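You operate a simulated robot arm through the tools that you are given. There is no shell and no other tool.

You run a simulated robot arm. Do the job below in one go: nothing can be reset, and whatever is moved stays where it is left.

JOB
The three stoppers are in the wrong bottles. Put each in the bottle of its colour.
Fine: the empty bottle can hold one meanwhile; leave the bottles where they stand.

It is judged by the outcome, as a careful person would: the job done as asked, and still so three seconds after it is handed in. It fails if anything else is knocked over, pushed out of place, dropped, spilled or broken. A push-on lid holds only when it is set on centred and level and pressed home; a screw cap is set on level and turned clockwise until tight.

ROBOT AND FRAMES
A 7-joint arm with a two-finger parallel gripper, fixed in place. Base frame: the origin is on the floor under the middle of its stand, x ahead of it, y to its left, z up; the work surface is at about z = 0.8. Lengths are in m, angles in degrees, forces in N, time in s.
With the tool pointing down near the work surface it reaches from about 0.1 to 0.66 m from the base axis. Its first joint turns from -66.0 to 66.0 degrees. Payload 1.57 kg.
The tool frame sits at the grasp point between the pads (the TCP): z along the fingers, y along the line on which they close. The tips reach 0.03 m beyond it. The gripper opens to 0.08 m. The fingers are 0.017 m wide and 0.012 m thick; the gripper's body (0.04 by 0.082 m) begins 0.08 m behind the TCP.
Orientation is that of the tool frame in the base frame, as a unit quaternion [x, y, z, w]. With the fingers straight down and closing along the base's y, the tool's x points along the base's -x, its y along +y and its z along -z.

CONTROLS
- The arm moves only by the tool arm_command. Its argument "motion" is a list of rows, each a list of 7 numbers: the shift along the tool's x, y, z in cm, then the turn, a rotation vector about the tool's x, y, z in degrees, then the opening, from 0 (shut) to 1 (fully open). In form: [[x, y, z, ax, ay, az, gripper], ...]. A call has 1 to 20 rows; each row shifts and turns the commanded pose from where the row before left it, along the tool's axes as they then stand. A row lasts 0.2 s, in which the tool goes at most 0.05 m and 8.6 degrees; a call with a longer step from one row to the next is refused whole, and so is a gripper value outside its range. A pose out of reach is approached as far as the arm can. The call stops where the force on the tool passes 40 N (or 10 N more than at its start, if that is more) or the arm is blocked; 0.2 s more then pass. Each finger travels about 0.072 m/s and halts on what it meets, pressing with about 22 N; the grip force reading is that of the motor and also rises with nothing between the fingers. The clock runs only during rows and for 0.2 s after the last one: add rows that do not move to give the fingers time. The reply holds the time, the measured pose of the TCP, the force on the tool along the base axes, the opening and the grip force, in the units named above and with some noise, with the torque about the TCP (base axes, N m) and any sound that the robot's microphone picked up.
- Cameras (640 x 400 px; columns grow to the right, rows downward): "scene" is fixed at [0.0547, 0.4399, 1.4102]; the picture's right is [-0.75, -0.67, 0.00], its down [-0.45, 0.51, -0.73] and it looks along [0.49, -0.55, -0.68] (base axes); focal length 370 px, centre (320, 200). "wrist" rides on the gripper at [0.072, -0.007, -0.122] in the tool frame; the picture's right is [0.09, 1.00, 0.00], its down [-0.84, 0.08, -0.54] and it looks along [-0.54, 0.05, 0.84] (tool axes); focal length 238 px, centre (320, 200). There is no depth. A picture from a camera that has moved, and an enlarged one, comes with that camera's place and axes in the base frame and with its lens.
- snapshot(camera): a new picture of that camera. It takes no simulated time.
- inspect(camera, box): a new picture of the part [left, top, right, bottom] of that camera's present view, enlarged. It takes no simulated time.
- close_job(): hands the job in; it is judged then, once.

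Nothing tells you positions but the pictures and the camera data. Unless the task says otherwise, let go and move clear before handing in.

The tools are called as name(argument=value, ...) on one line, values as JSON. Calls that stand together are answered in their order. arm_command: Moves the arm, as the interface text tells. Its arguments: {"type":"object","properties":{"motion":{"type":"array"}},"required":["motion"]} The other tools are called the same way: snapshot (camera) takes a picture; inspect (camera, box) takes an enlarged picture of a part of a camera's view; close_job () hands the job in.

At the start:

```text
time: 0.0
tcp_pos: [0.3288, 0.2725, 1.1683]
tcp_rot: [0.0, 1.0, 0.0, 0.0]
ft_force: [-0.6, 0.0, 0.1]
wrist_torque: [0.01, -0.05, 0.01]
grip_width: 0.0798
grasp_force: 0.1
```

scene: 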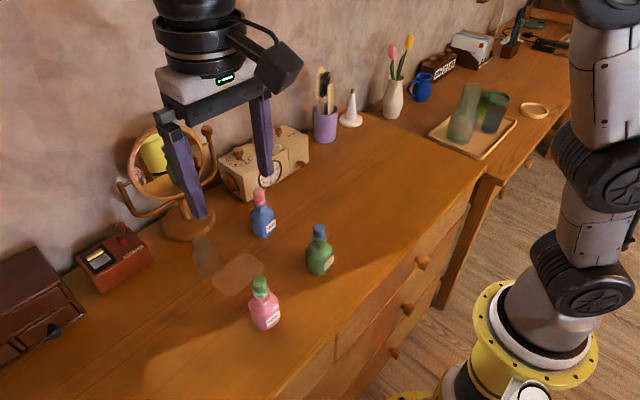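
wrist: 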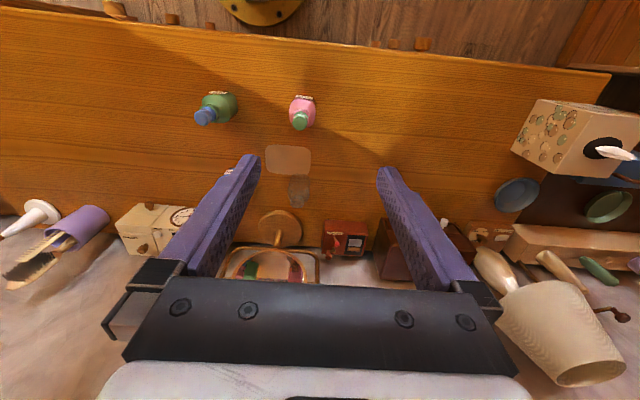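

I see three coloured bottles (blue with a pink stopper, green with a blue stopper, pink with a green stopper) and something faint beside them that may be a clear, empty bottle. I'll take closer looks before I move.

inspect(camera="scene", box=[160, 160, 360, 350])

inspect(camera="wrist", box=[180, 70, 380, 220])

inspect(camera="scene", box=[170, 210, 290, 300])

```text
2.11 times, centred on (260, 255) of scene
camera zoom: at [0.0547, 0.4399, 1.4102], right [-0.75, -0.67, 0.0], down [-0.45, 0.51, -0.73], along [0.49, -0.55, -0.68], focal length 780 px, centre (446, 84)
```

zoom: 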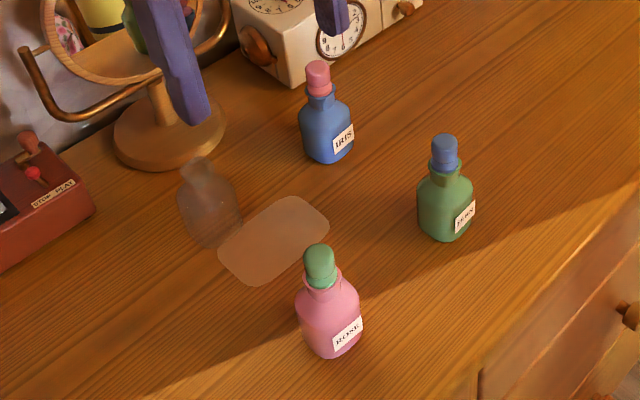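

```text
2.67 times, centred on (280, 145) of wrist
camera zoom: at [0.2557, 0.2659, 1.2924], right [-0.09, 1.0, 0.0], down [0.84, 0.08, 0.54], along [0.54, 0.05, -0.84], focal length 636 px, centre (427, 347)
```

zoom: 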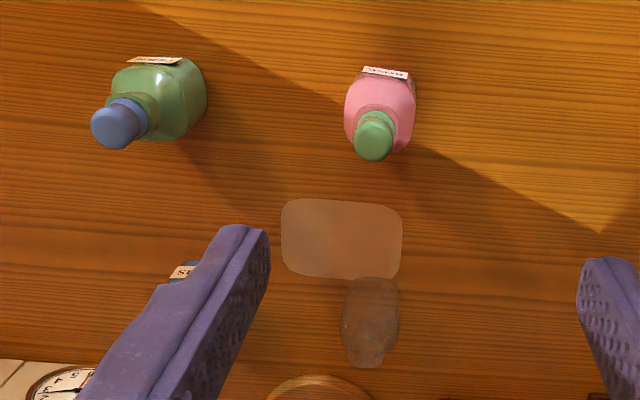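

```text
4.44 times, centred on (230, 255) of scene
camera zoom: at [0.0547, 0.4399, 1.4102], right [-0.75, -0.67, 0.0], down [-0.45, 0.51, -0.73], along [0.49, -0.55, -0.68], focal length 1646 px, centre (720, -44)
```

zoom: 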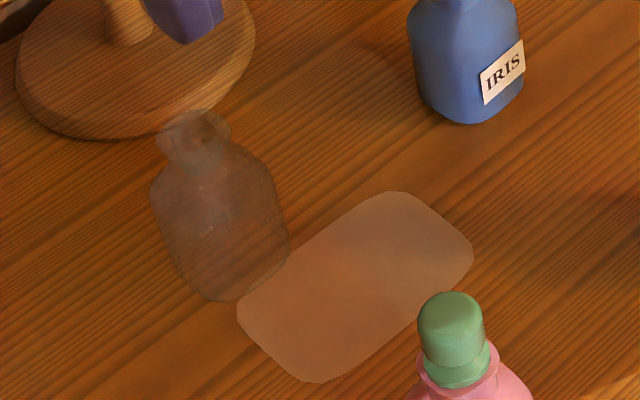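

The stoppers look about 2.3 cm wide, with tops near z 0.907. I place pink/ROSE at about (0.361, 0.243), green at (0.366, 0.092), blue at (0.527, 0.099) and the clear empty bottle at (0.527, 0.245). I'll move above the pink bottle for a closer look.

arm_command(motion=[[-0.64, -0.59, 3.2, 0, 0, 0, 1], [-0.64, -0.59, 3.2, 0, 0, 0, 1], [-0.64, -0.59, 3.2, 0, 0, 0, 1], [-0.64, -0.59, 3.2, 0, 0, 0, 1], [-0.64, -0.59, 3.2, 0, 0, 0, 1], [0, 0, 0, 0, 0, 0, 1]])

snapshot(camera="wrist")

snapshot(camera="scene")

```text
time: 1.4
tcp_pos: [0.3603, 0.2415, 1.0092]
tcp_rot: [0.0, 1.0, 0.0, 0.0]
ft_force: [-0.1, -0.5, -0.5]
wrist_torque: [0.01, -0.03, 0.0]
grip_width: 0.0798
grasp_force: 0.1
```

```text
taken
camera wrist: at [0.2879, 0.235, 1.1327], right [-0.09, 1.0, 0.0], down [0.84, 0.08, 0.54], along [0.54, 0.05, -0.84], focal length 238 px, centre (320, 200)
```

wrist: 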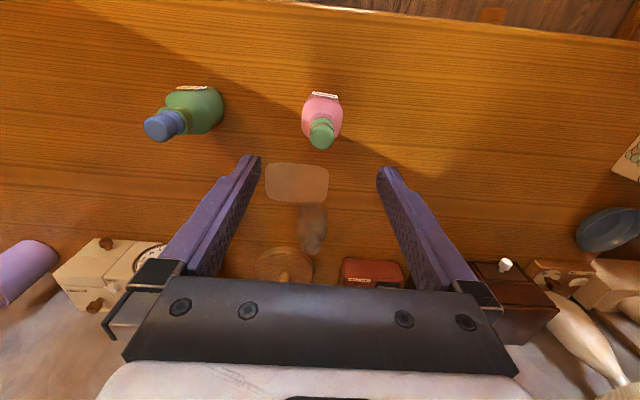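

```text
taken
```

scene: 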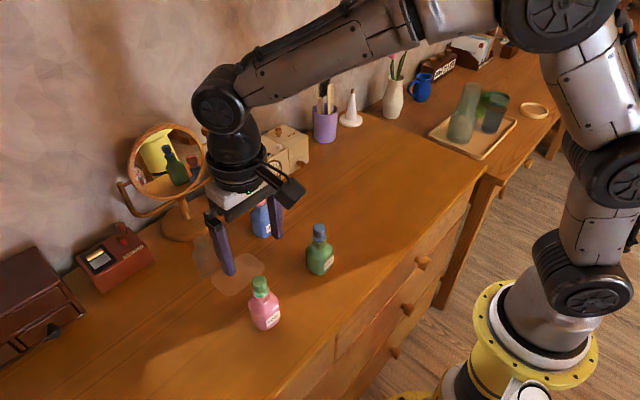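

The estimates hold up from this second viewpoint. I'll enlarge both views to measure the stopper and neck.

inspect(camera="wrist", box=[280, 80, 360, 160])

inspect(camera="scene", box=[235, 265, 295, 335])

inspect(camera="scene", box=[290, 215, 350, 285])

inspect(camera="wrist", box=[130, 80, 240, 150])

inspect(camera="wrist", box=[250, 150, 350, 260])

```text
5.00 times, centred on (320, 120) of wrist
camera zoom: at [0.2879, 0.235, 1.1327], right [-0.09, 1.0, 0.0], down [0.84, 0.08, 0.54], along [0.54, 0.05, -0.84], focal length 1192 px, centre (320, 600)
```

zoom: 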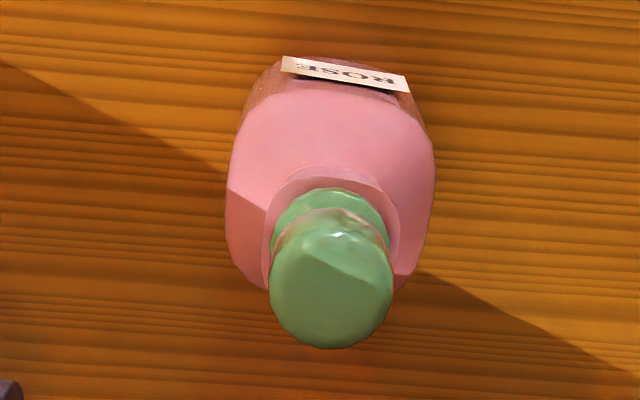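

```text
5.71 times, centred on (265, 300) of scene
camera zoom: at [0.0547, 0.4399, 1.4102], right [-0.75, -0.67, 0.0], down [-0.45, 0.51, -0.73], along [0.49, -0.55, -0.68], focal length 2116 px, centre (634, -371)
```

zoom: 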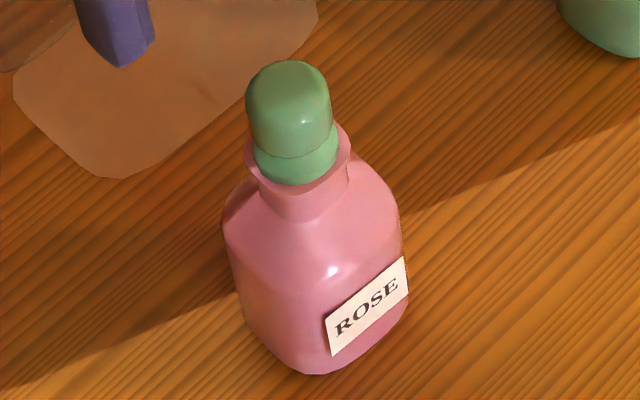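

```text
5.71 times, centred on (320, 250) of scene
camera zoom: at [0.0547, 0.4399, 1.4102], right [-0.75, -0.67, 0.0], down [-0.45, 0.51, -0.73], along [0.49, -0.55, -0.68], focal length 2116 px, centre (320, -86)
```

zoom: 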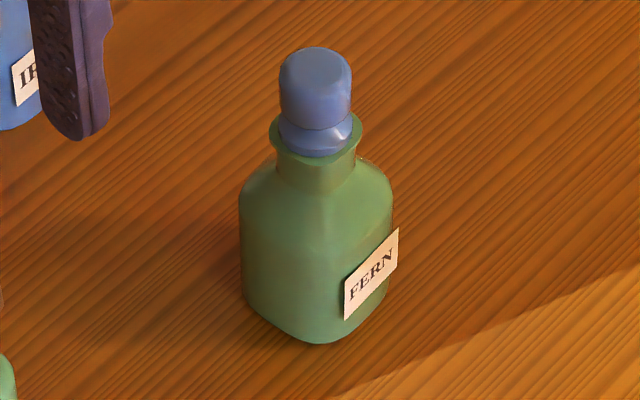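

```text
5.71 times, centred on (185, 115) of wrist
camera zoom: at [0.2879, 0.235, 1.1327], right [-0.09, 1.0, 0.0], down [0.84, 0.08, 0.54], along [0.54, 0.05, -0.84], focal length 1362 px, centre (1091, 686)
```

zoom: 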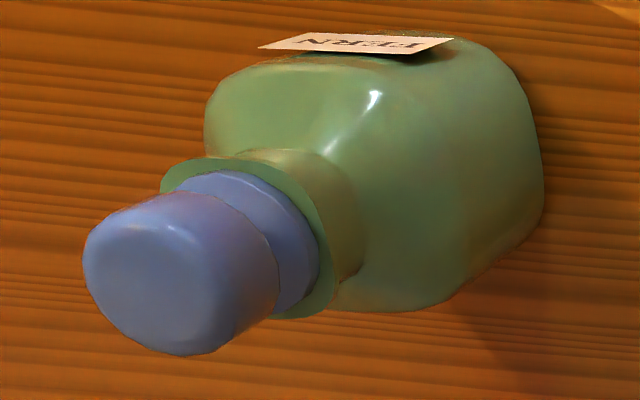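

```text
3.64 times, centred on (300, 205) of wrist
camera zoom: at [0.2879, 0.235, 1.1327], right [-0.09, 1.0, 0.0], down [0.84, 0.08, 0.54], along [0.54, 0.05, -0.84], focal length 867 px, centre (393, 182)
```

zoom: 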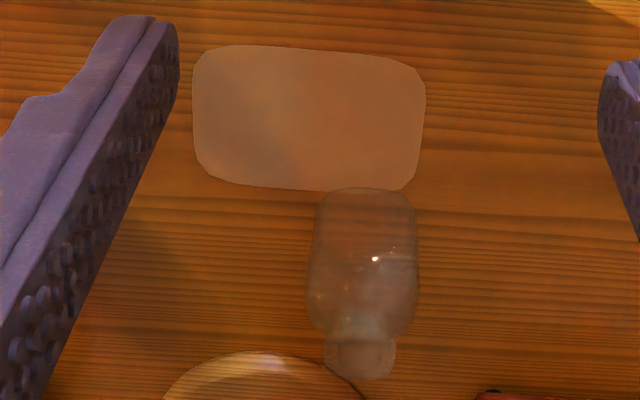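

Each stopper is a head about 2.4 cm wide and 1.5 cm tall above a seated plug, and the bottle lip is slightly wider, at about z 0.885. I'll hover over every bottle at the same height, so their positions can be compared without camera bias.

arm_command(motion=[[0, 0.1, 1.7, 0, 0, 0, 1], [0, 0.1, 1.7, 0, 0, 0, 1], [0, 0, 0, 0, 0, 0, 1]])

inspect(camera="wrist", box=[280, 90, 360, 170])

arm_command(motion=[[0, -2.5, -1, 0, 0, 0, 1], [0, -2.5, 0, 0, 0, 0, 1], [0, -2.5, 0, 0, 0, 0, 1], [0, -2.5, 0, 0, 0, 0, 1], [0, -2.5, 0, 0, 0, 0, 1], [0, -2.5, 1, 0, 0, 0, 1], [0, 0, 0, 0, 0, 0, 1]])

inspect(camera="wrist", box=[280, 90, 360, 170])

snapshot(camera="scene")

```text
time: 2.2
tcp_pos: [0.3602, 0.2437, 0.9749]
tcp_rot: [0.0, 1.0, 0.0, 0.0]
ft_force: [-0.7, 0.3, -0.3]
wrist_torque: [-0.03, 0.03, -0.02]
grip_width: 0.0801
grasp_force: 0.0
```

```text
5.00 times, centred on (320, 130) of wrist
camera zoom: at [0.2868, 0.2375, 1.0985], right [-0.09, 1.0, 0.0], down [0.84, 0.08, 0.54], along [0.54, 0.05, -0.84], focal length 1192 px, centre (320, 550)
```

zoom: 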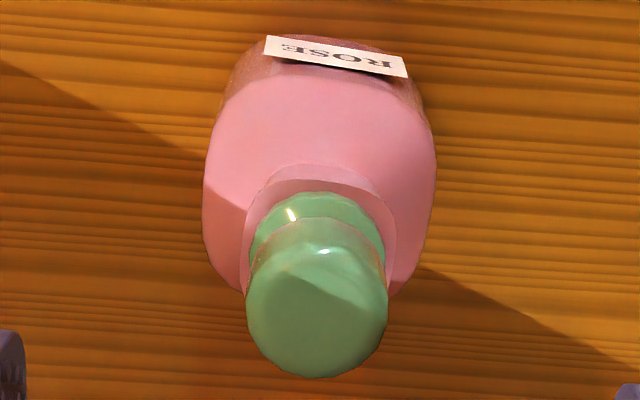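

```text
time: 3.8
tcp_pos: [0.3603, 0.0957, 0.9759]
tcp_rot: [0.0, 1.0, 0.0, 0.0]
ft_force: [0.4, -0.4, -0.1]
wrist_torque: [0.03, 0.01, -0.04]
grip_width: 0.0798
grasp_force: 0.0
```

```text
5.00 times, centred on (320, 130) of wrist
camera zoom: at [0.2869, 0.0889, 1.0992], right [-0.09, 1.0, 0.0], down [0.84, 0.08, 0.54], along [0.54, 0.05, -0.84], focal length 1192 px, centre (320, 550)
```

zoom: 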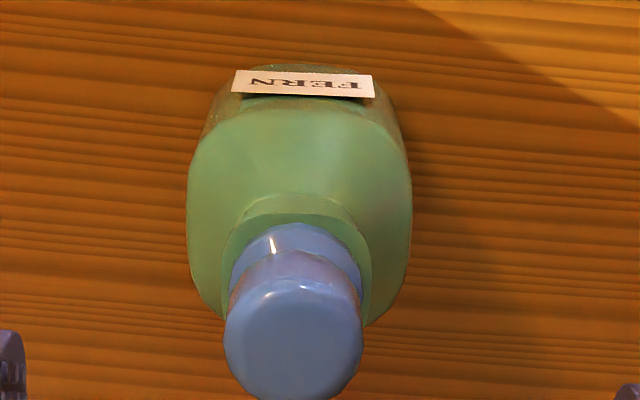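

```text
taken
```

scene: 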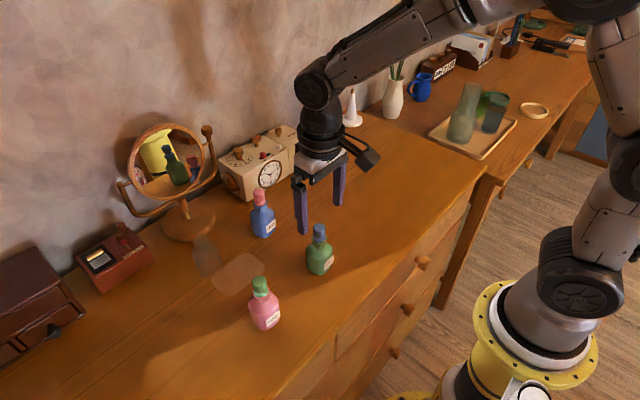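

The two front bottles check out. Green sits about 5 mm further in x and 153 mm in −y from pink. Next I'll survey the blue and clear bottles at the same height.

arm_command(motion=[[-2.75, 0, -1, 0, 0, 0, 1], [-2.75, 0, 0, 0, 0, 0, 1], [-2.75, 0, 0, 0, 0, 0, 1], [-2.75, 0, 0, 0, 0, 0, 1], [-2.75, 0, 0, 0, 0, 0, 1], [-2.75, 0, 1, 0, 0, 0, 1], [0, 0, 0, 0, 0, 0, 1]])

inspect(camera="wrist", box=[280, 90, 360, 170])

snapshot(camera="wrist")

snapshot(camera="scene")

```text
time: 5.4
tcp_pos: [0.5259, 0.0949, 0.9741]
tcp_rot: [0.0, 1.0, 0.0, 0.0]
ft_force: [-0.4, -0.3, -0.6]
wrist_torque: [0.0, 0.02, 0.01]
grip_width: 0.0799
grasp_force: 0.1
```

```text
5.00 times, centred on (320, 130) of wrist
camera zoom: at [0.4521, 0.0883, 1.0968], right [-0.09, 1.0, 0.0], down [0.84, 0.08, 0.54], along [0.54, 0.05, -0.84], focal length 1192 px, centre (320, 550)
```

zoom: 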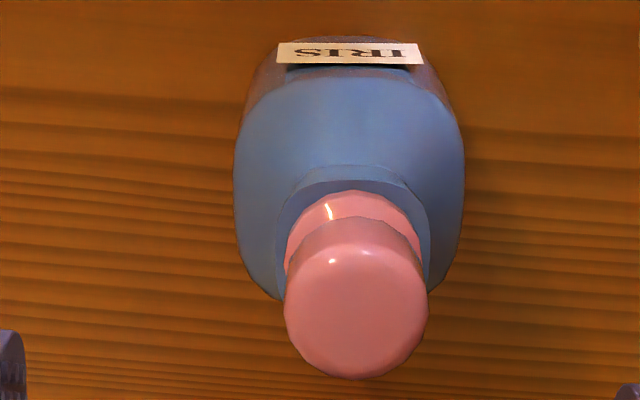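

```text
taken
camera wrist: at [0.4521, 0.0883, 1.0968], right [-0.09, 1.0, 0.0], down [0.84, 0.08, 0.54], along [0.54, 0.05, -0.84], focal length 238 px, centre (320, 200)
```

wrist: 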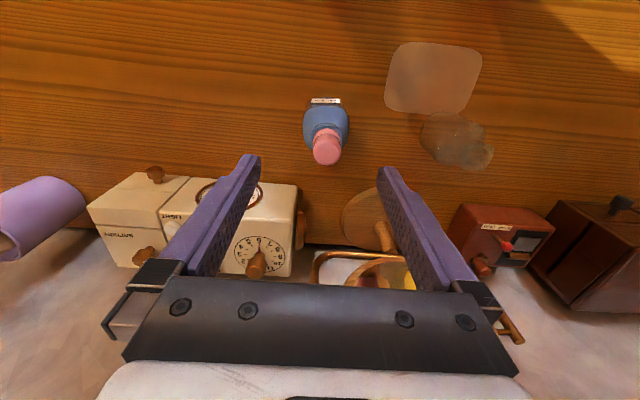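

```text
taken
```

scene: 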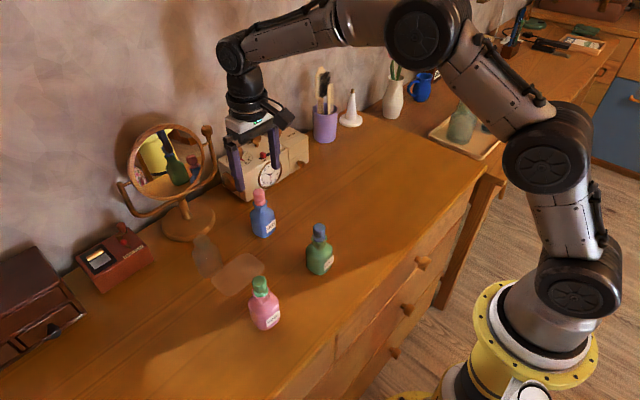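

Blue measures at about (0.525, 0.100). Next is the clear bottle, approached with extra height because of the mirror behind it.

arm_command(motion=[[0, 2.5, -1, 0, 0, 0, 1], [0, 2.5, 0, 0, 0, 0, 1], [0, 2.5, 0, 0, 0, 0, 1], [0, 2.5, 0, 0, 0, 0, 1], [0, 2.5, 0, 0, 0, 0, 1], [0, 2.5, 1, 0, 0, 0, 1], [0, 0, 0, 0, 0, 0, 1]])

inspect(camera="wrist", box=[280, 90, 360, 170])

snapshot(camera="wrist")

snapshot(camera="scene")

```text
time: 7.0
tcp_pos: [0.526, 0.2442, 0.9742]
tcp_rot: [0.0, 1.0, 0.0, 0.0]
ft_force: [0.3, 0.1, 0.2]
wrist_torque: [0.0, 0.01, 0.02]
grip_width: 0.0801
grasp_force: 0.1
```

```text
5.00 times, centred on (320, 130) of wrist
camera zoom: at [0.4522, 0.2376, 1.0978], right [-0.09, 1.0, 0.0], down [0.84, 0.08, 0.54], along [0.54, 0.05, -0.84], focal length 1192 px, centre (320, 550)
```

zoom: 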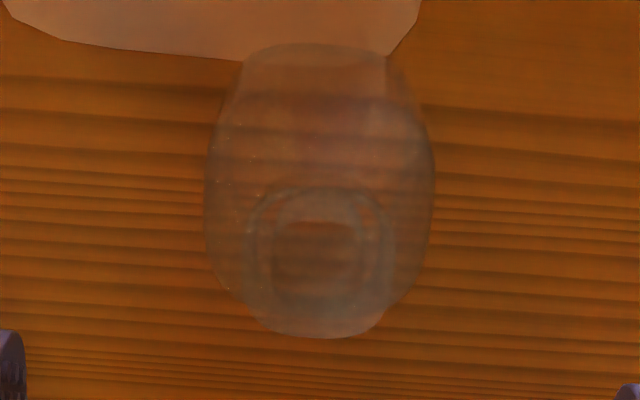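

```text
taken
camera wrist: at [0.4522, 0.2376, 1.0978], right [-0.09, 1.0, 0.0], down [0.84, 0.08, 0.54], along [0.54, 0.05, -0.84], focal length 238 px, centre (320, 200)
```

wrist: 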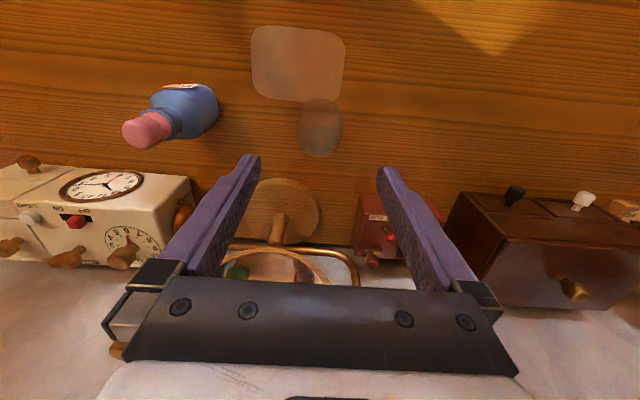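

```text
taken
```

scene: 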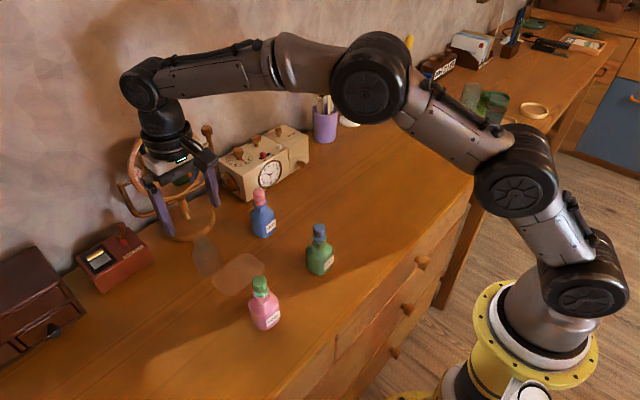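

The clear bottle's open mouth shows faintly below the gripper. I'll zoom in further to find its rim.

inspect(camera="wrist", box=[296, 120, 344, 162])

inspect(camera="scene", box=[180, 225, 230, 285])

```text
9.52 times, centred on (320, 141) of wrist
camera zoom: at [0.4522, 0.2376, 1.0978], right [-0.09, 1.0, 0.0], down [0.84, 0.08, 0.54], along [0.54, 0.05, -0.84], focal length 2270 px, centre (320, 762)
```

zoom: 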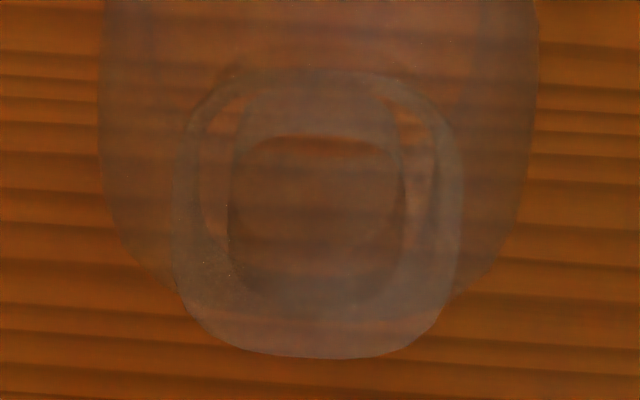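

```text
6.67 times, centred on (205, 255) of scene
camera zoom: at [0.0547, 0.4399, 1.4102], right [-0.75, -0.67, 0.0], down [-0.45, 0.51, -0.73], along [0.49, -0.55, -0.68], focal length 2469 px, centre (1087, -167)
```

zoom: 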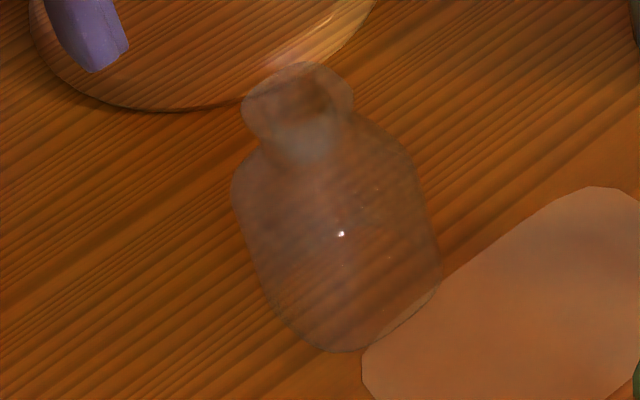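

The clear bottle sits at about pink + (0.166, 0), matched within a couple of millimetres. I'll go back over the pink bottle and come down partway, with the fingertips staying above the stopper.

arm_command(motion=[[2.7, 0, -1, 0, 0, 0, 1], [2.7, 0, 0, 0, 0, 0, 1], [2.8, 0, 0, 0, 0, 0, 1], [2.8, -0.1, 0, 0, 0, 0, 1], [2.7, 0, 0, 0, 0, 0, 1], [2.7, 0, 1, 0, 0, 0, 1], [0, 0, 1.5, 0, 0, 0, 1], [0, 0, 1.5, 0, 0, 0, 1], [0, 0, 0, 0, 0, 0, 1]])

inspect(camera="wrist", box=[220, 90, 420, 215])

inspect(camera="scene", box=[210, 215, 310, 335])

```text
time: 9.0
tcp_pos: [0.3622, 0.2438, 0.9464]
tcp_rot: [0.001, 1.0, 0.0, -0.001]
ft_force: [0.2, 0.2, 0.2]
wrist_torque: [-0.01, 0.01, 0.0]
grip_width: 0.0799
grasp_force: 0.0
```

```text
3.20 times, centred on (320, 152) of wrist
camera zoom: at [0.2887, 0.2372, 1.0686], right [-0.09, 1.0, 0.0], down [0.84, 0.08, 0.54], along [0.54, 0.05, -0.84], focal length 763 px, centre (320, 352)
```

zoom: 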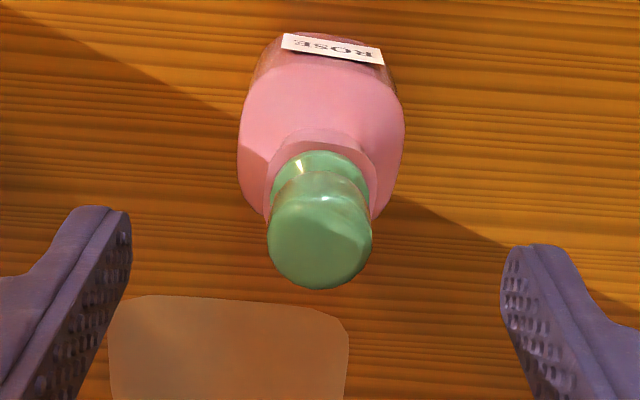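

```text
3.33 times, centred on (260, 275) of scene
camera zoom: at [0.0547, 0.4399, 1.4102], right [-0.75, -0.67, 0.0], down [-0.45, 0.51, -0.73], along [0.49, -0.55, -0.68], focal length 1234 px, centre (520, -50)
```

zoom: 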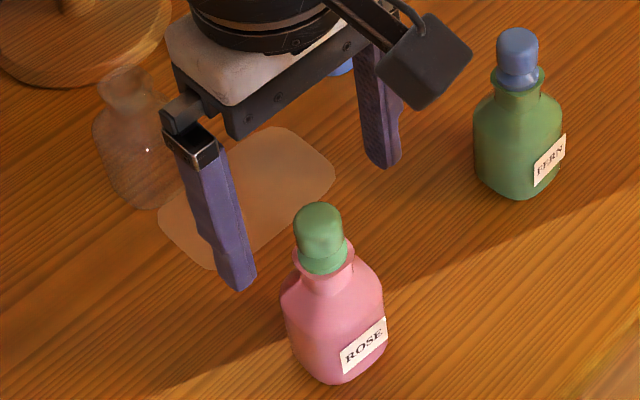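

The alignment is good, with the stopper centred between the open fingers. I'll lower to TCP z ≈ 0.919, which puts the tips just above the bottle lip, and check before closing.

arm_command(motion=[[0, 0, 1.35, 0, 0, 0, 1], [0, 0, 1.35, 0, 0, 0, 1], [0, 0, 0, 0, 0, 0, 1]])

inspect(camera="wrist", box=[220, 90, 420, 215])

inspect(camera="scene", box=[210, 235, 310, 335])

```text
time: 9.8
tcp_pos: [0.3606, 0.2452, 0.9189]
tcp_rot: [-0.001, 1.0, 0.0, -0.001]
ft_force: [-0.2, 0.5, -0.8]
wrist_torque: [-0.03, 0.01, -0.03]
grip_width: 0.0802
grasp_force: 0.1
```

```text
3.20 times, centred on (320, 152) of wrist
camera zoom: at [0.2887, 0.2383, 1.042], right [-0.09, 1.0, 0.0], down [0.84, 0.08, 0.54], along [0.54, 0.05, -0.84], focal length 763 px, centre (320, 352)
```

zoom: 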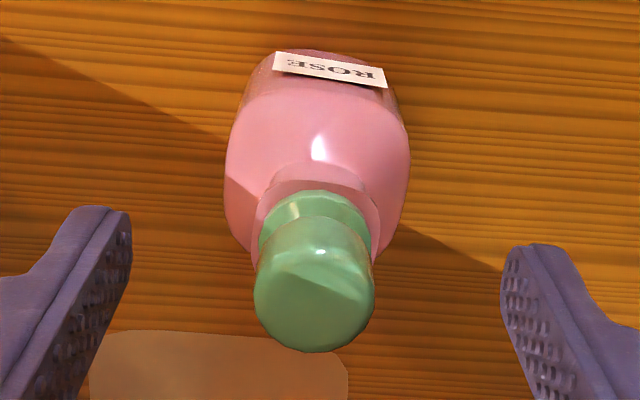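

```text
4.00 times, centred on (260, 285) of scene
camera zoom: at [0.0547, 0.4399, 1.4102], right [-0.75, -0.67, 0.0], down [-0.45, 0.51, -0.73], along [0.49, -0.55, -0.68], focal length 1481 px, centre (560, -140)
```

zoom: 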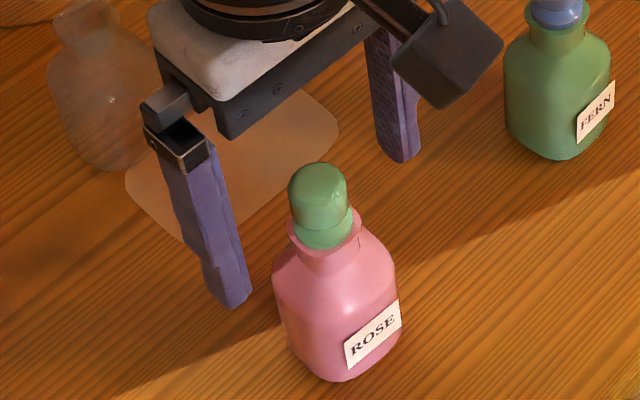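

The tips are level with the underside of the stopper's head, about 2 cm above the lip. I'll close on the stopper here.

arm_command(motion=[[0, 0, 0, 0, 0, 0, 0.6], [0, 0, 0, 0, 0, 0, 0.4], [0, 0, 0, 0, 0, 0, 0.2], [0, 0, 0, 0, 0, 0, 0], [0, 0, 0, 0, 0, 0, 0], [0, 0, 0, 0, 0, 0, 0]])

inspect(camera="wrist", box=[220, 90, 420, 215])

inspect(camera="scene", box=[210, 235, 310, 335])

```text
time: 11.2
tcp_pos: [0.3624, 0.2436, 0.9186]
tcp_rot: [0.001, 1.0, 0.0, 0.0]
ft_force: [-0.4, -0.2, 1.5]
wrist_torque: [0.0, 0.0, -0.02]
grip_width: 0.0223
grasp_force: 22.2
```

```text
3.20 times, centred on (320, 152) of wrist
camera zoom: at [0.2888, 0.2383, 1.0423], right [-0.09, 1.0, 0.0], down [0.84, 0.08, 0.54], along [0.54, 0.05, -0.84], focal length 763 px, centre (320, 352)
```

zoom: 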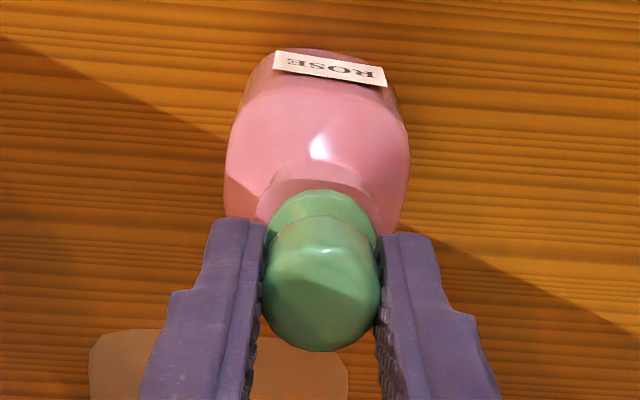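

```text
4.00 times, centred on (260, 285) of scene
camera zoom: at [0.0547, 0.4399, 1.4102], right [-0.75, -0.67, 0.0], down [-0.45, 0.51, -0.73], along [0.49, -0.55, -0.68], focal length 1481 px, centre (560, -140)
```

zoom: 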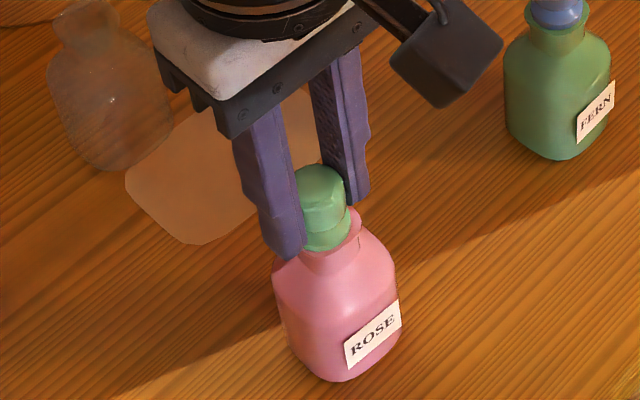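

The stopper is gripped, at 22 mm width and 22 N, and the bottle hasn't moved. I'll lift a little and watch whether the bottle stays down.

arm_command(motion=[[0, 0, -0.3, 0, 0, 0, 0], [0, 0, -0.3, 0, 0, 0, 0], [0, 0, -0.3, 0, 0, 0, 0]])

inspect(camera="scene", box=[210, 235, 310, 335])

inspect(camera="wrist", box=[220, 90, 420, 215])

```text
time: 12.0
tcp_pos: [0.3613, 0.244, 0.927]
tcp_rot: [0.0, 1.0, 0.0, 0.0]
ft_force: [0.0, -1.0, -0.3]
wrist_torque: [0.0, 0.02, 0.02]
grip_width: 0.0224
grasp_force: 22.0
```

```text
4.00 times, centred on (260, 285) of scene
camera zoom: at [0.0547, 0.4399, 1.4102], right [-0.75, -0.67, 0.0], down [-0.45, 0.51, -0.73], along [0.49, -0.55, -0.68], focal length 1481 px, centre (560, -140)
```

zoom: 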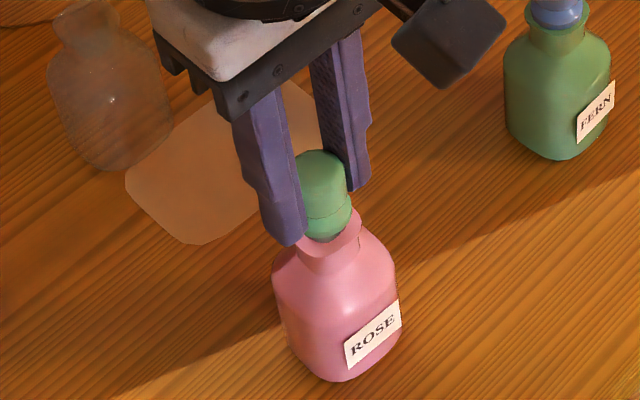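

```text
3.20 times, centred on (320, 152) of wrist
camera zoom: at [0.2884, 0.237, 1.051], right [-0.09, 1.0, 0.0], down [0.84, 0.08, 0.54], along [0.54, 0.05, -0.84], focal length 763 px, centre (320, 352)
```

zoom: 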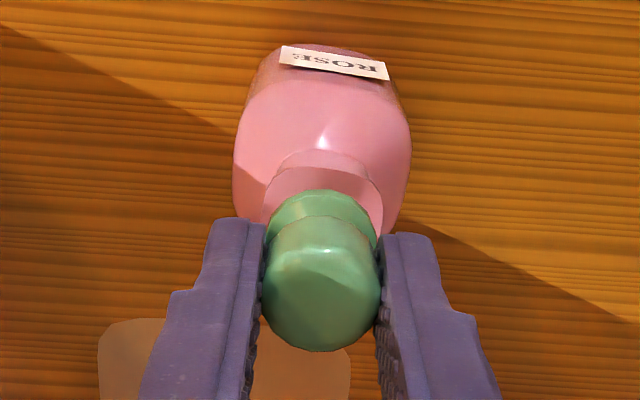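

The stopper slides out freely and the bottle stays put. I'll lift it clear.

arm_command(motion=[[0, 0, -0.7, 0, 0, 0, 0], [0, 0, -1, 0, 0, 0, 0], [0, 0, -1.5, 0, 0, 0, 0], [0, 0, -1.5, 0, 0, 0, 0], [0, 0, -1.5, 0, 0, 0, 0], [0, 0, 0, 0, 0, 0, 0]])

inspect(camera="scene", box=[210, 215, 310, 335])

inspect(camera="wrist", box=[220, 90, 420, 215])

```text
time: 13.4
tcp_pos: [0.3617, 0.2434, 0.9902]
tcp_rot: [0.0, 1.0, 0.0, 0.0]
ft_force: [0.0, -0.6, 0.1]
wrist_torque: [0.02, 0.01, -0.03]
grip_width: 0.0223
grasp_force: 21.8
```

```text
3.33 times, centred on (260, 275) of scene
camera zoom: at [0.0547, 0.4399, 1.4102], right [-0.75, -0.67, 0.0], down [-0.45, 0.51, -0.73], along [0.49, -0.55, -0.68], focal length 1234 px, centre (520, -50)
```

zoom: 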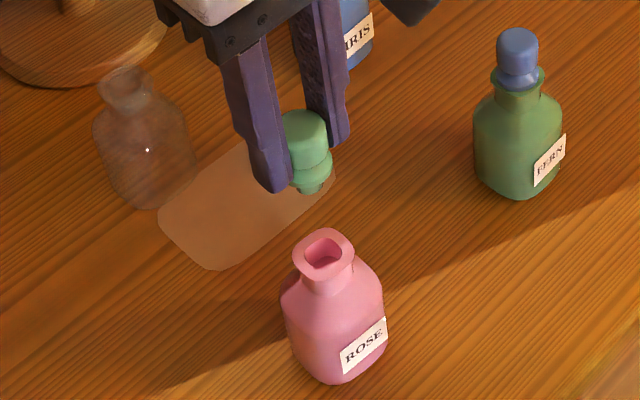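

```text
3.20 times, centred on (320, 152) of wrist
camera zoom: at [0.2889, 0.2372, 1.1129], right [-0.09, 1.0, 0.0], down [0.84, 0.08, 0.54], along [0.54, 0.05, -0.84], focal length 763 px, centre (320, 352)
```

zoom: 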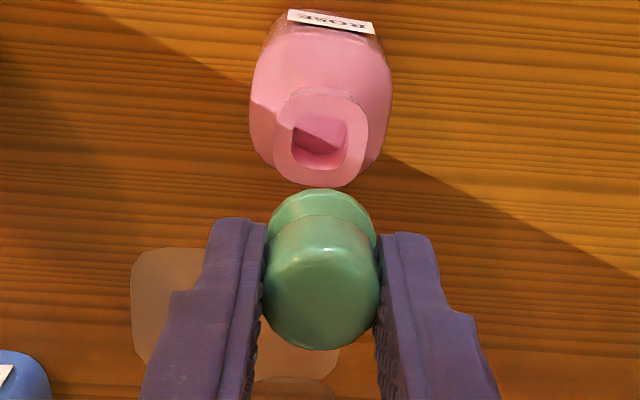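

The stopper is out. It has a short, narrow plug below its flange, which rests on the lip. I'll inspect the plug and mouth sizes, and use the empty pink mouth as a position reference.

inspect(camera="scene", box=[280, 240, 320, 280])

inspect(camera="scene", box=[230, 240, 290, 300])

inspect(camera="wrist", box=[290, 100, 350, 160])

```text
10.00 times, centred on (300, 260) of scene
camera zoom: at [0.0547, 0.4399, 1.4102], right [-0.75, -0.67, 0.0], down [-0.45, 0.51, -0.73], along [0.49, -0.55, -0.68], focal length 3703 px, centre (520, -400)
```

zoom: 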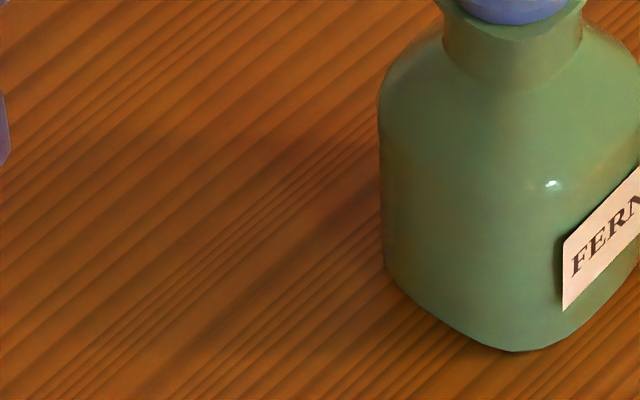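

```text
6.67 times, centred on (260, 270) of scene
camera zoom: at [0.0547, 0.4399, 1.4102], right [-0.75, -0.67, 0.0], down [-0.45, 0.51, -0.73], along [0.49, -0.55, -0.68], focal length 2469 px, centre (720, -267)
```

zoom: 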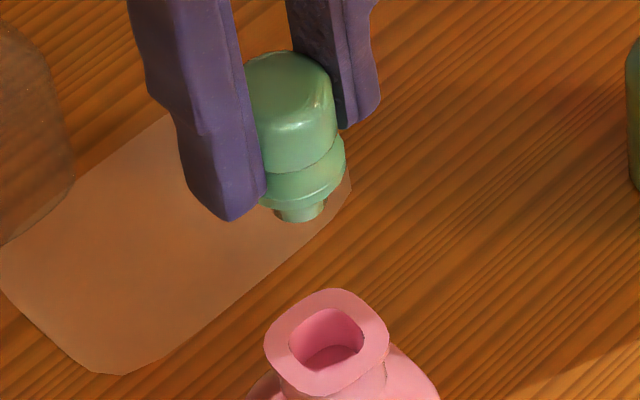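

```text
6.67 times, centred on (320, 130) of wrist
camera zoom: at [0.2889, 0.2372, 1.1129], right [-0.09, 1.0, 0.0], down [0.84, 0.08, 0.54], along [0.54, 0.05, -0.84], focal length 1589 px, centre (320, 667)
```

zoom: 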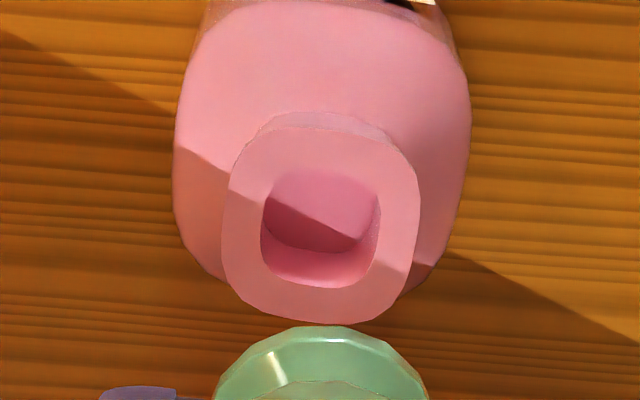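

The plug is about 11 mm wide and the mouth about 18 mm, so there is reasonable slack. Carrying the green stopper to the clear bottle at a safe height, I'll compare its rim with the pink reference from the same hover height.

arm_command(motion=[[0, 0, -1, 0, 0, 0, 0], [-2.75, 0, -1, 0, 0, 0, 0], [-2.75, 0, 0, 0, 0, 0, 0], [-2.75, 0, 0, 0, 0, 0, 0], [-2.75, 0, 0, 0, 0, 0, 0], [-2.75, 0, 0, 0, 0, 0, 0], [-2.75, 0, 1, 0, 0, 0, 0], [0, 0, 1, 0, 0, 0, 0], [0, 0, 0, 0, 0, 0, 0]])

inspect(camera="wrist", box=[290, 100, 350, 160])

inspect(camera="scene", box=[170, 190, 250, 290])

snapshot(camera="scene")

```text
time: 15.4
tcp_pos: [0.5268, 0.2429, 0.9903]
tcp_rot: [0.0, 1.0, 0.0, 0.0]
ft_force: [0.2, -0.4, -0.4]
wrist_torque: [-0.01, 0.0, 0.01]
grip_width: 0.0222
grasp_force: 22.0
```

```text
6.67 times, centred on (320, 130) of wrist
camera zoom: at [0.454, 0.2368, 1.1135], right [-0.09, 1.0, 0.0], down [0.84, 0.08, 0.54], along [0.54, 0.05, -0.84], focal length 1589 px, centre (320, 667)
```

zoom: 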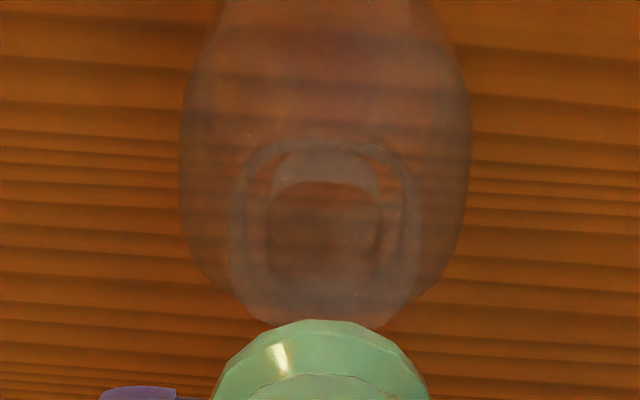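

```text
4.00 times, centred on (210, 240) of scene
camera zoom: at [0.0547, 0.4399, 1.4102], right [-0.75, -0.67, 0.0], down [-0.45, 0.51, -0.73], along [0.49, -0.55, -0.68], focal length 1481 px, centre (760, 40)
```

zoom: 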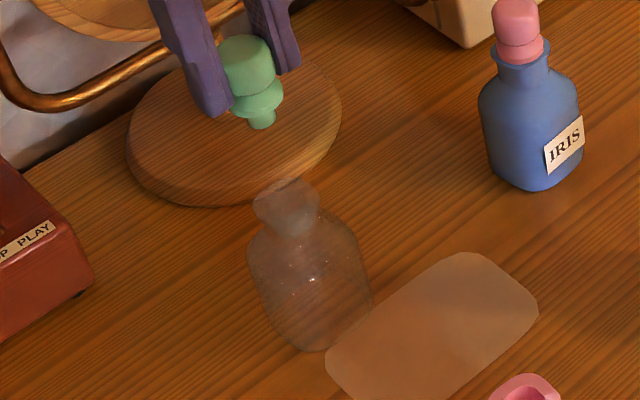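

```text
taken
```

scene: 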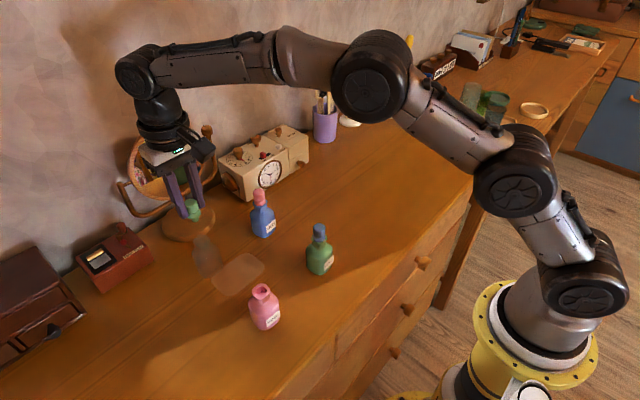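

The clear rim is within about 1 mm of the pink reference. I'll nudge +1 mm in x and +0.6 mm in y, then lower until the plug hovers about 5 mm above the mouth.

arm_command(motion=[[-0.1, 0.06, 0, 0, 0, 0, 0], [0, 0, 1.5, 0, 0, 0, 0], [0, 0, 1.5, 0, 0, 0, 0], [0, 0, 1.5, 0, 0, 0, 0], [0, 0, 0.6, 0, 0, 0, 0], [0, 0, 0, 0, 0, 0, 0]])

inspect(camera="wrist", box=[280, 120, 360, 200])

inspect(camera="scene", box=[180, 210, 230, 270])

```text
time: 16.8
tcp_pos: [0.5281, 0.2446, 0.9375]
tcp_rot: [-0.001, 1.0, 0.0, 0.0]
ft_force: [-0.2, 0.9, -0.3]
wrist_torque: [0.0, -0.01, -0.05]
grip_width: 0.0221
grasp_force: 22.3
```

```text
5.00 times, centred on (320, 160) of wrist
camera zoom: at [0.4551, 0.2382, 1.0614], right [-0.09, 1.0, 0.0], down [0.84, 0.08, 0.54], along [0.54, 0.05, -0.84], focal length 1192 px, centre (320, 400)
```

zoom: 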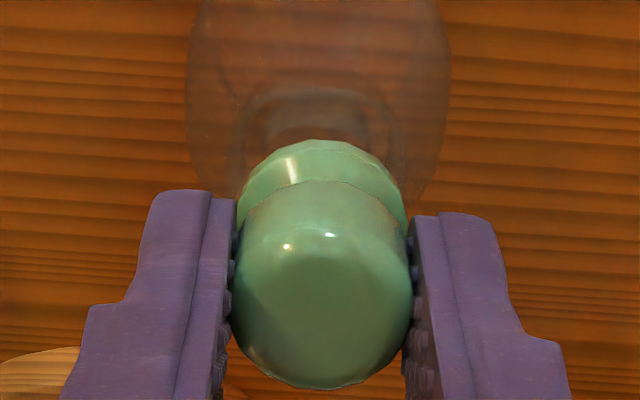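

```text
6.67 times, centred on (205, 240) of scene
camera zoom: at [0.0547, 0.4399, 1.4102], right [-0.75, -0.67, 0.0], down [-0.45, 0.51, -0.73], along [0.49, -0.55, -0.68], focal length 2469 px, centre (1087, -67)
```

zoom: 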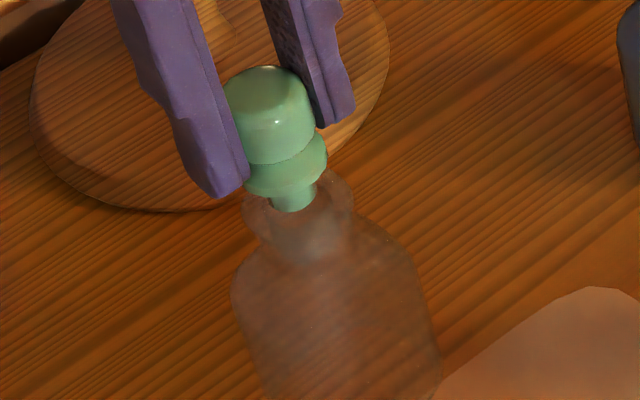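

From both cameras, the plug bottom is about 3 mm above the clear mouth and lined up within about 1 mm. I'll lower in small steps and read the force after each.

arm_command(motion=[[0.03, 0.06, 0, 0, 0, 0, 0], [0, 0, 0.3, 0, 0, 0, 0], [0, 0, 0.3, 0, 0, 0, 0]])

inspect(camera="scene", box=[180, 210, 230, 270])

inspect(camera="wrist", box=[280, 120, 360, 200])

```text
time: 17.6
tcp_pos: [0.5273, 0.245, 0.9319]
tcp_rot: [0.001, 1.0, 0.0, 0.0]
ft_force: [0.5, 0.1, 0.1]
wrist_torque: [0.0, 0.0, 0.02]
grip_width: 0.0222
grasp_force: 21.7
```

```text
6.67 times, centred on (205, 240) of scene
camera zoom: at [0.0547, 0.4399, 1.4102], right [-0.75, -0.67, 0.0], down [-0.45, 0.51, -0.73], along [0.49, -0.55, -0.68], focal length 2469 px, centre (1087, -67)
```

zoom: 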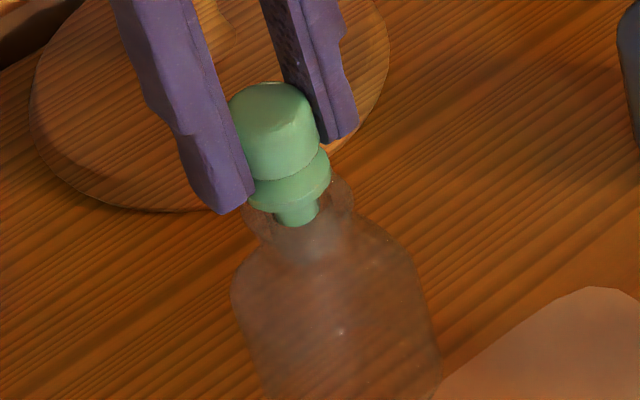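

```text
5.00 times, centred on (320, 160) of wrist
camera zoom: at [0.4549, 0.2384, 1.0554], right [-0.09, 1.0, 0.0], down [0.84, 0.08, 0.54], along [0.54, 0.05, -0.84], focal length 1192 px, centre (320, 400)
```

zoom: 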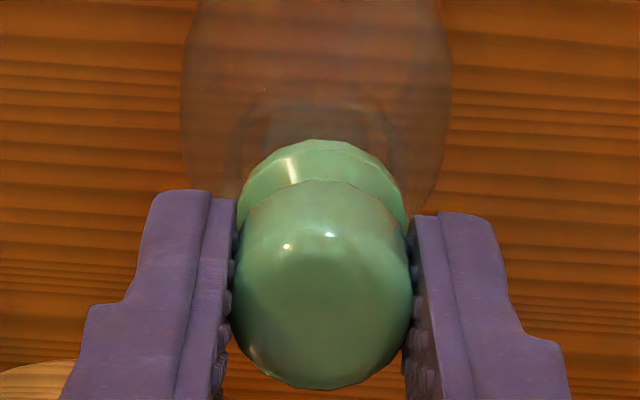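

There is no contact force and the plug is centred over the mouth. I'll keep lowering gently.

arm_command(motion=[[0, 0, 0.25, 0, 0, 0, 0], [0, 0, 0.25, 0, 0, 0, 0]])

arm_command(motion=[[0, 0, 0.2, 0, 0, 0, 0], [0, 0, 0.2, 0, 0, 0, 0]])

inspect(camera="scene", box=[180, 210, 230, 270])

```text
time: 18.2
tcp_pos: [0.5275, 0.2451, 0.9269]
tcp_rot: [0.001, 1.0, -0.001, 0.001]
ft_force: [-0.7, 0.1, -0.3]
wrist_torque: [0.01, 0.0, -0.01]
grip_width: 0.0223
grasp_force: 21.8
```

```text
time: 18.8
tcp_pos: [0.5282, 0.2441, 0.9229]
tcp_rot: [0.001, 1.0, 0.0, 0.0]
ft_force: [0.2, -0.8, -0.1]
wrist_torque: [-0.03, 0.01, 0.0]
grip_width: 0.0219
grasp_force: 22.0
```

```text
6.67 times, centred on (205, 240) of scene
camera zoom: at [0.0547, 0.4399, 1.4102], right [-0.75, -0.67, 0.0], down [-0.45, 0.51, -0.73], along [0.49, -0.55, -0.68], focal length 2469 px, centre (1087, -67)
```

zoom: 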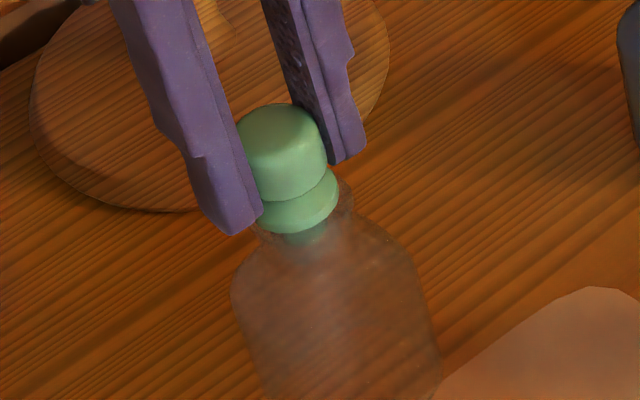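

The plug has gone into the clear neck with no side force. I'll lower the last few millimetres until the flange touches.

arm_command(motion=[[0, 0, 0.2, 0, 0, 0, 0], [0, 0, 0, 0, 0, 0, 0]])

arm_command(motion=[[0, 0, 0.15, 0, 0, 0, 0], [0, 0, 0, 0, 0, 0, 0]])

arm_command(motion=[[0, 0, 0.1, 0, 0, 0, 0], [0, 0, 0, 0, 0, 0, 0]])

inspect(camera="scene", box=[180, 210, 230, 270])

```text
time: 19.4
tcp_pos: [0.5277, 0.2457, 0.9214]
tcp_rot: [0.0, 1.0, 0.0, 0.001]
ft_force: [-0.8, -0.5, 2.6]
wrist_torque: [0.02, 0.06, 0.05]
grip_width: 0.0221
grasp_force: 21.8
```

```text
time: 20.0
tcp_pos: [0.5265, 0.2454, 0.9221]
tcp_rot: [0.0, 1.0, 0.001, 0.001]
ft_force: [-1.1, -2.2, 10.7]
wrist_torque: [-0.09, 0.12, 0.04]
grip_width: 0.0222
grasp_force: 21.8
```

```text
time: 20.6
tcp_pos: [0.528, 0.2452, 0.9205]
tcp_rot: [0.0, 1.0, 0.001, 0.002]
ft_force: [2.2, -1.8, 11.5]
wrist_torque: [-0.04, -0.09, 0.05]
grip_width: 0.0221
grasp_force: 21.7
```

```text
6.67 times, centred on (205, 240) of scene
camera zoom: at [0.0546, 0.4398, 1.4103], right [-0.75, -0.67, 0.0], down [-0.45, 0.51, -0.73], along [0.49, -0.55, -0.68], focal length 2469 px, centre (1087, -67)
```

zoom: 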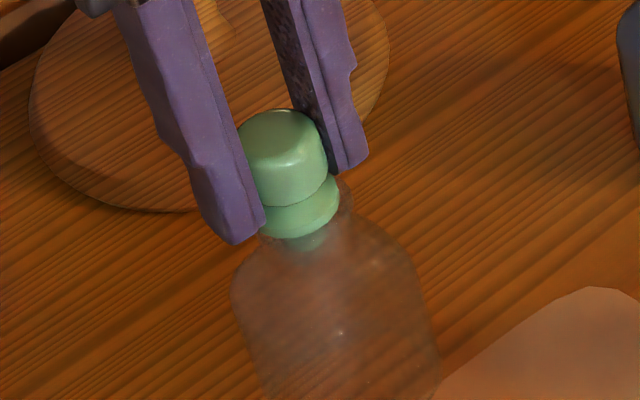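

Contact came at about 11 N near the expected seating height, with the plug well inside the neck. I'll ease off the pressure and open the fingers.

arm_command(motion=[[0, 0, -0.25, 0, 0, 0, 0], [0, 0, 0, 0, 0, 0, 0]])

arm_command(motion=[[0, 0, 0, 0, 0, 0, 0.35], [0, 0, 0, 0, 0, 0, 0.5], [0, 0, 0, 0, 0, 0, 0.7], [0, 0, 0, 0, 0, 0, 0.85], [0, 0, 0, 0, 0, 0, 0.85]])

inspect(camera="scene", box=[180, 210, 230, 270])

inspect(camera="wrist", box=[220, 90, 420, 215])

```text
time: 21.2
tcp_pos: [0.5266, 0.2435, 0.9189]
tcp_rot: [0.0, 1.0, 0.001, 0.0]
ft_force: [1.6, 0.4, 2.8]
wrist_torque: [0.04, -0.12, 0.0]
grip_width: 0.0219
grasp_force: 21.9
```

```text
time: 22.4
tcp_pos: [0.5258, 0.2446, 0.9207]
tcp_rot: [-0.001, 1.0, 0.0, 0.001]
ft_force: [-0.6, -0.1, 0.0]
wrist_torque: [0.03, -0.01, 0.04]
grip_width: 0.0679
grasp_force: 0.0
```

```text
6.67 times, centred on (205, 240) of scene
camera zoom: at [0.0547, 0.4399, 1.4102], right [-0.75, -0.67, 0.0], down [-0.45, 0.51, -0.73], along [0.49, -0.55, -0.68], focal length 2469 px, centre (1087, -67)
```

zoom: 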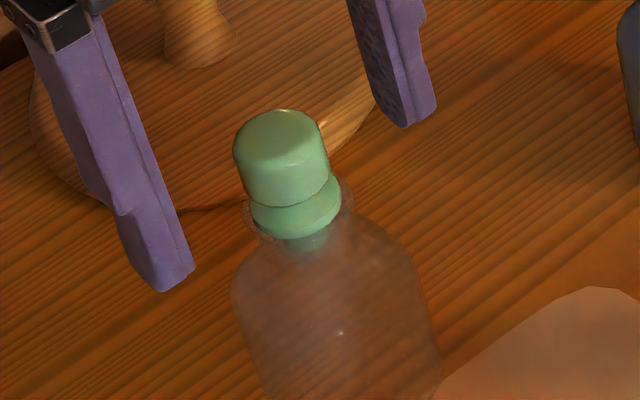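

```text
3.20 times, centred on (320, 152) of wrist
camera zoom: at [0.454, 0.2381, 1.0441], right [-0.09, 1.0, 0.0], down [0.84, 0.08, 0.54], along [0.54, 0.05, -0.84], focal length 763 px, centre (320, 352)
```

zoom: 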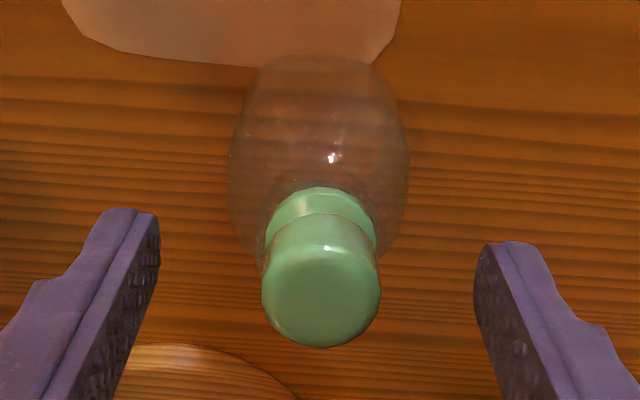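

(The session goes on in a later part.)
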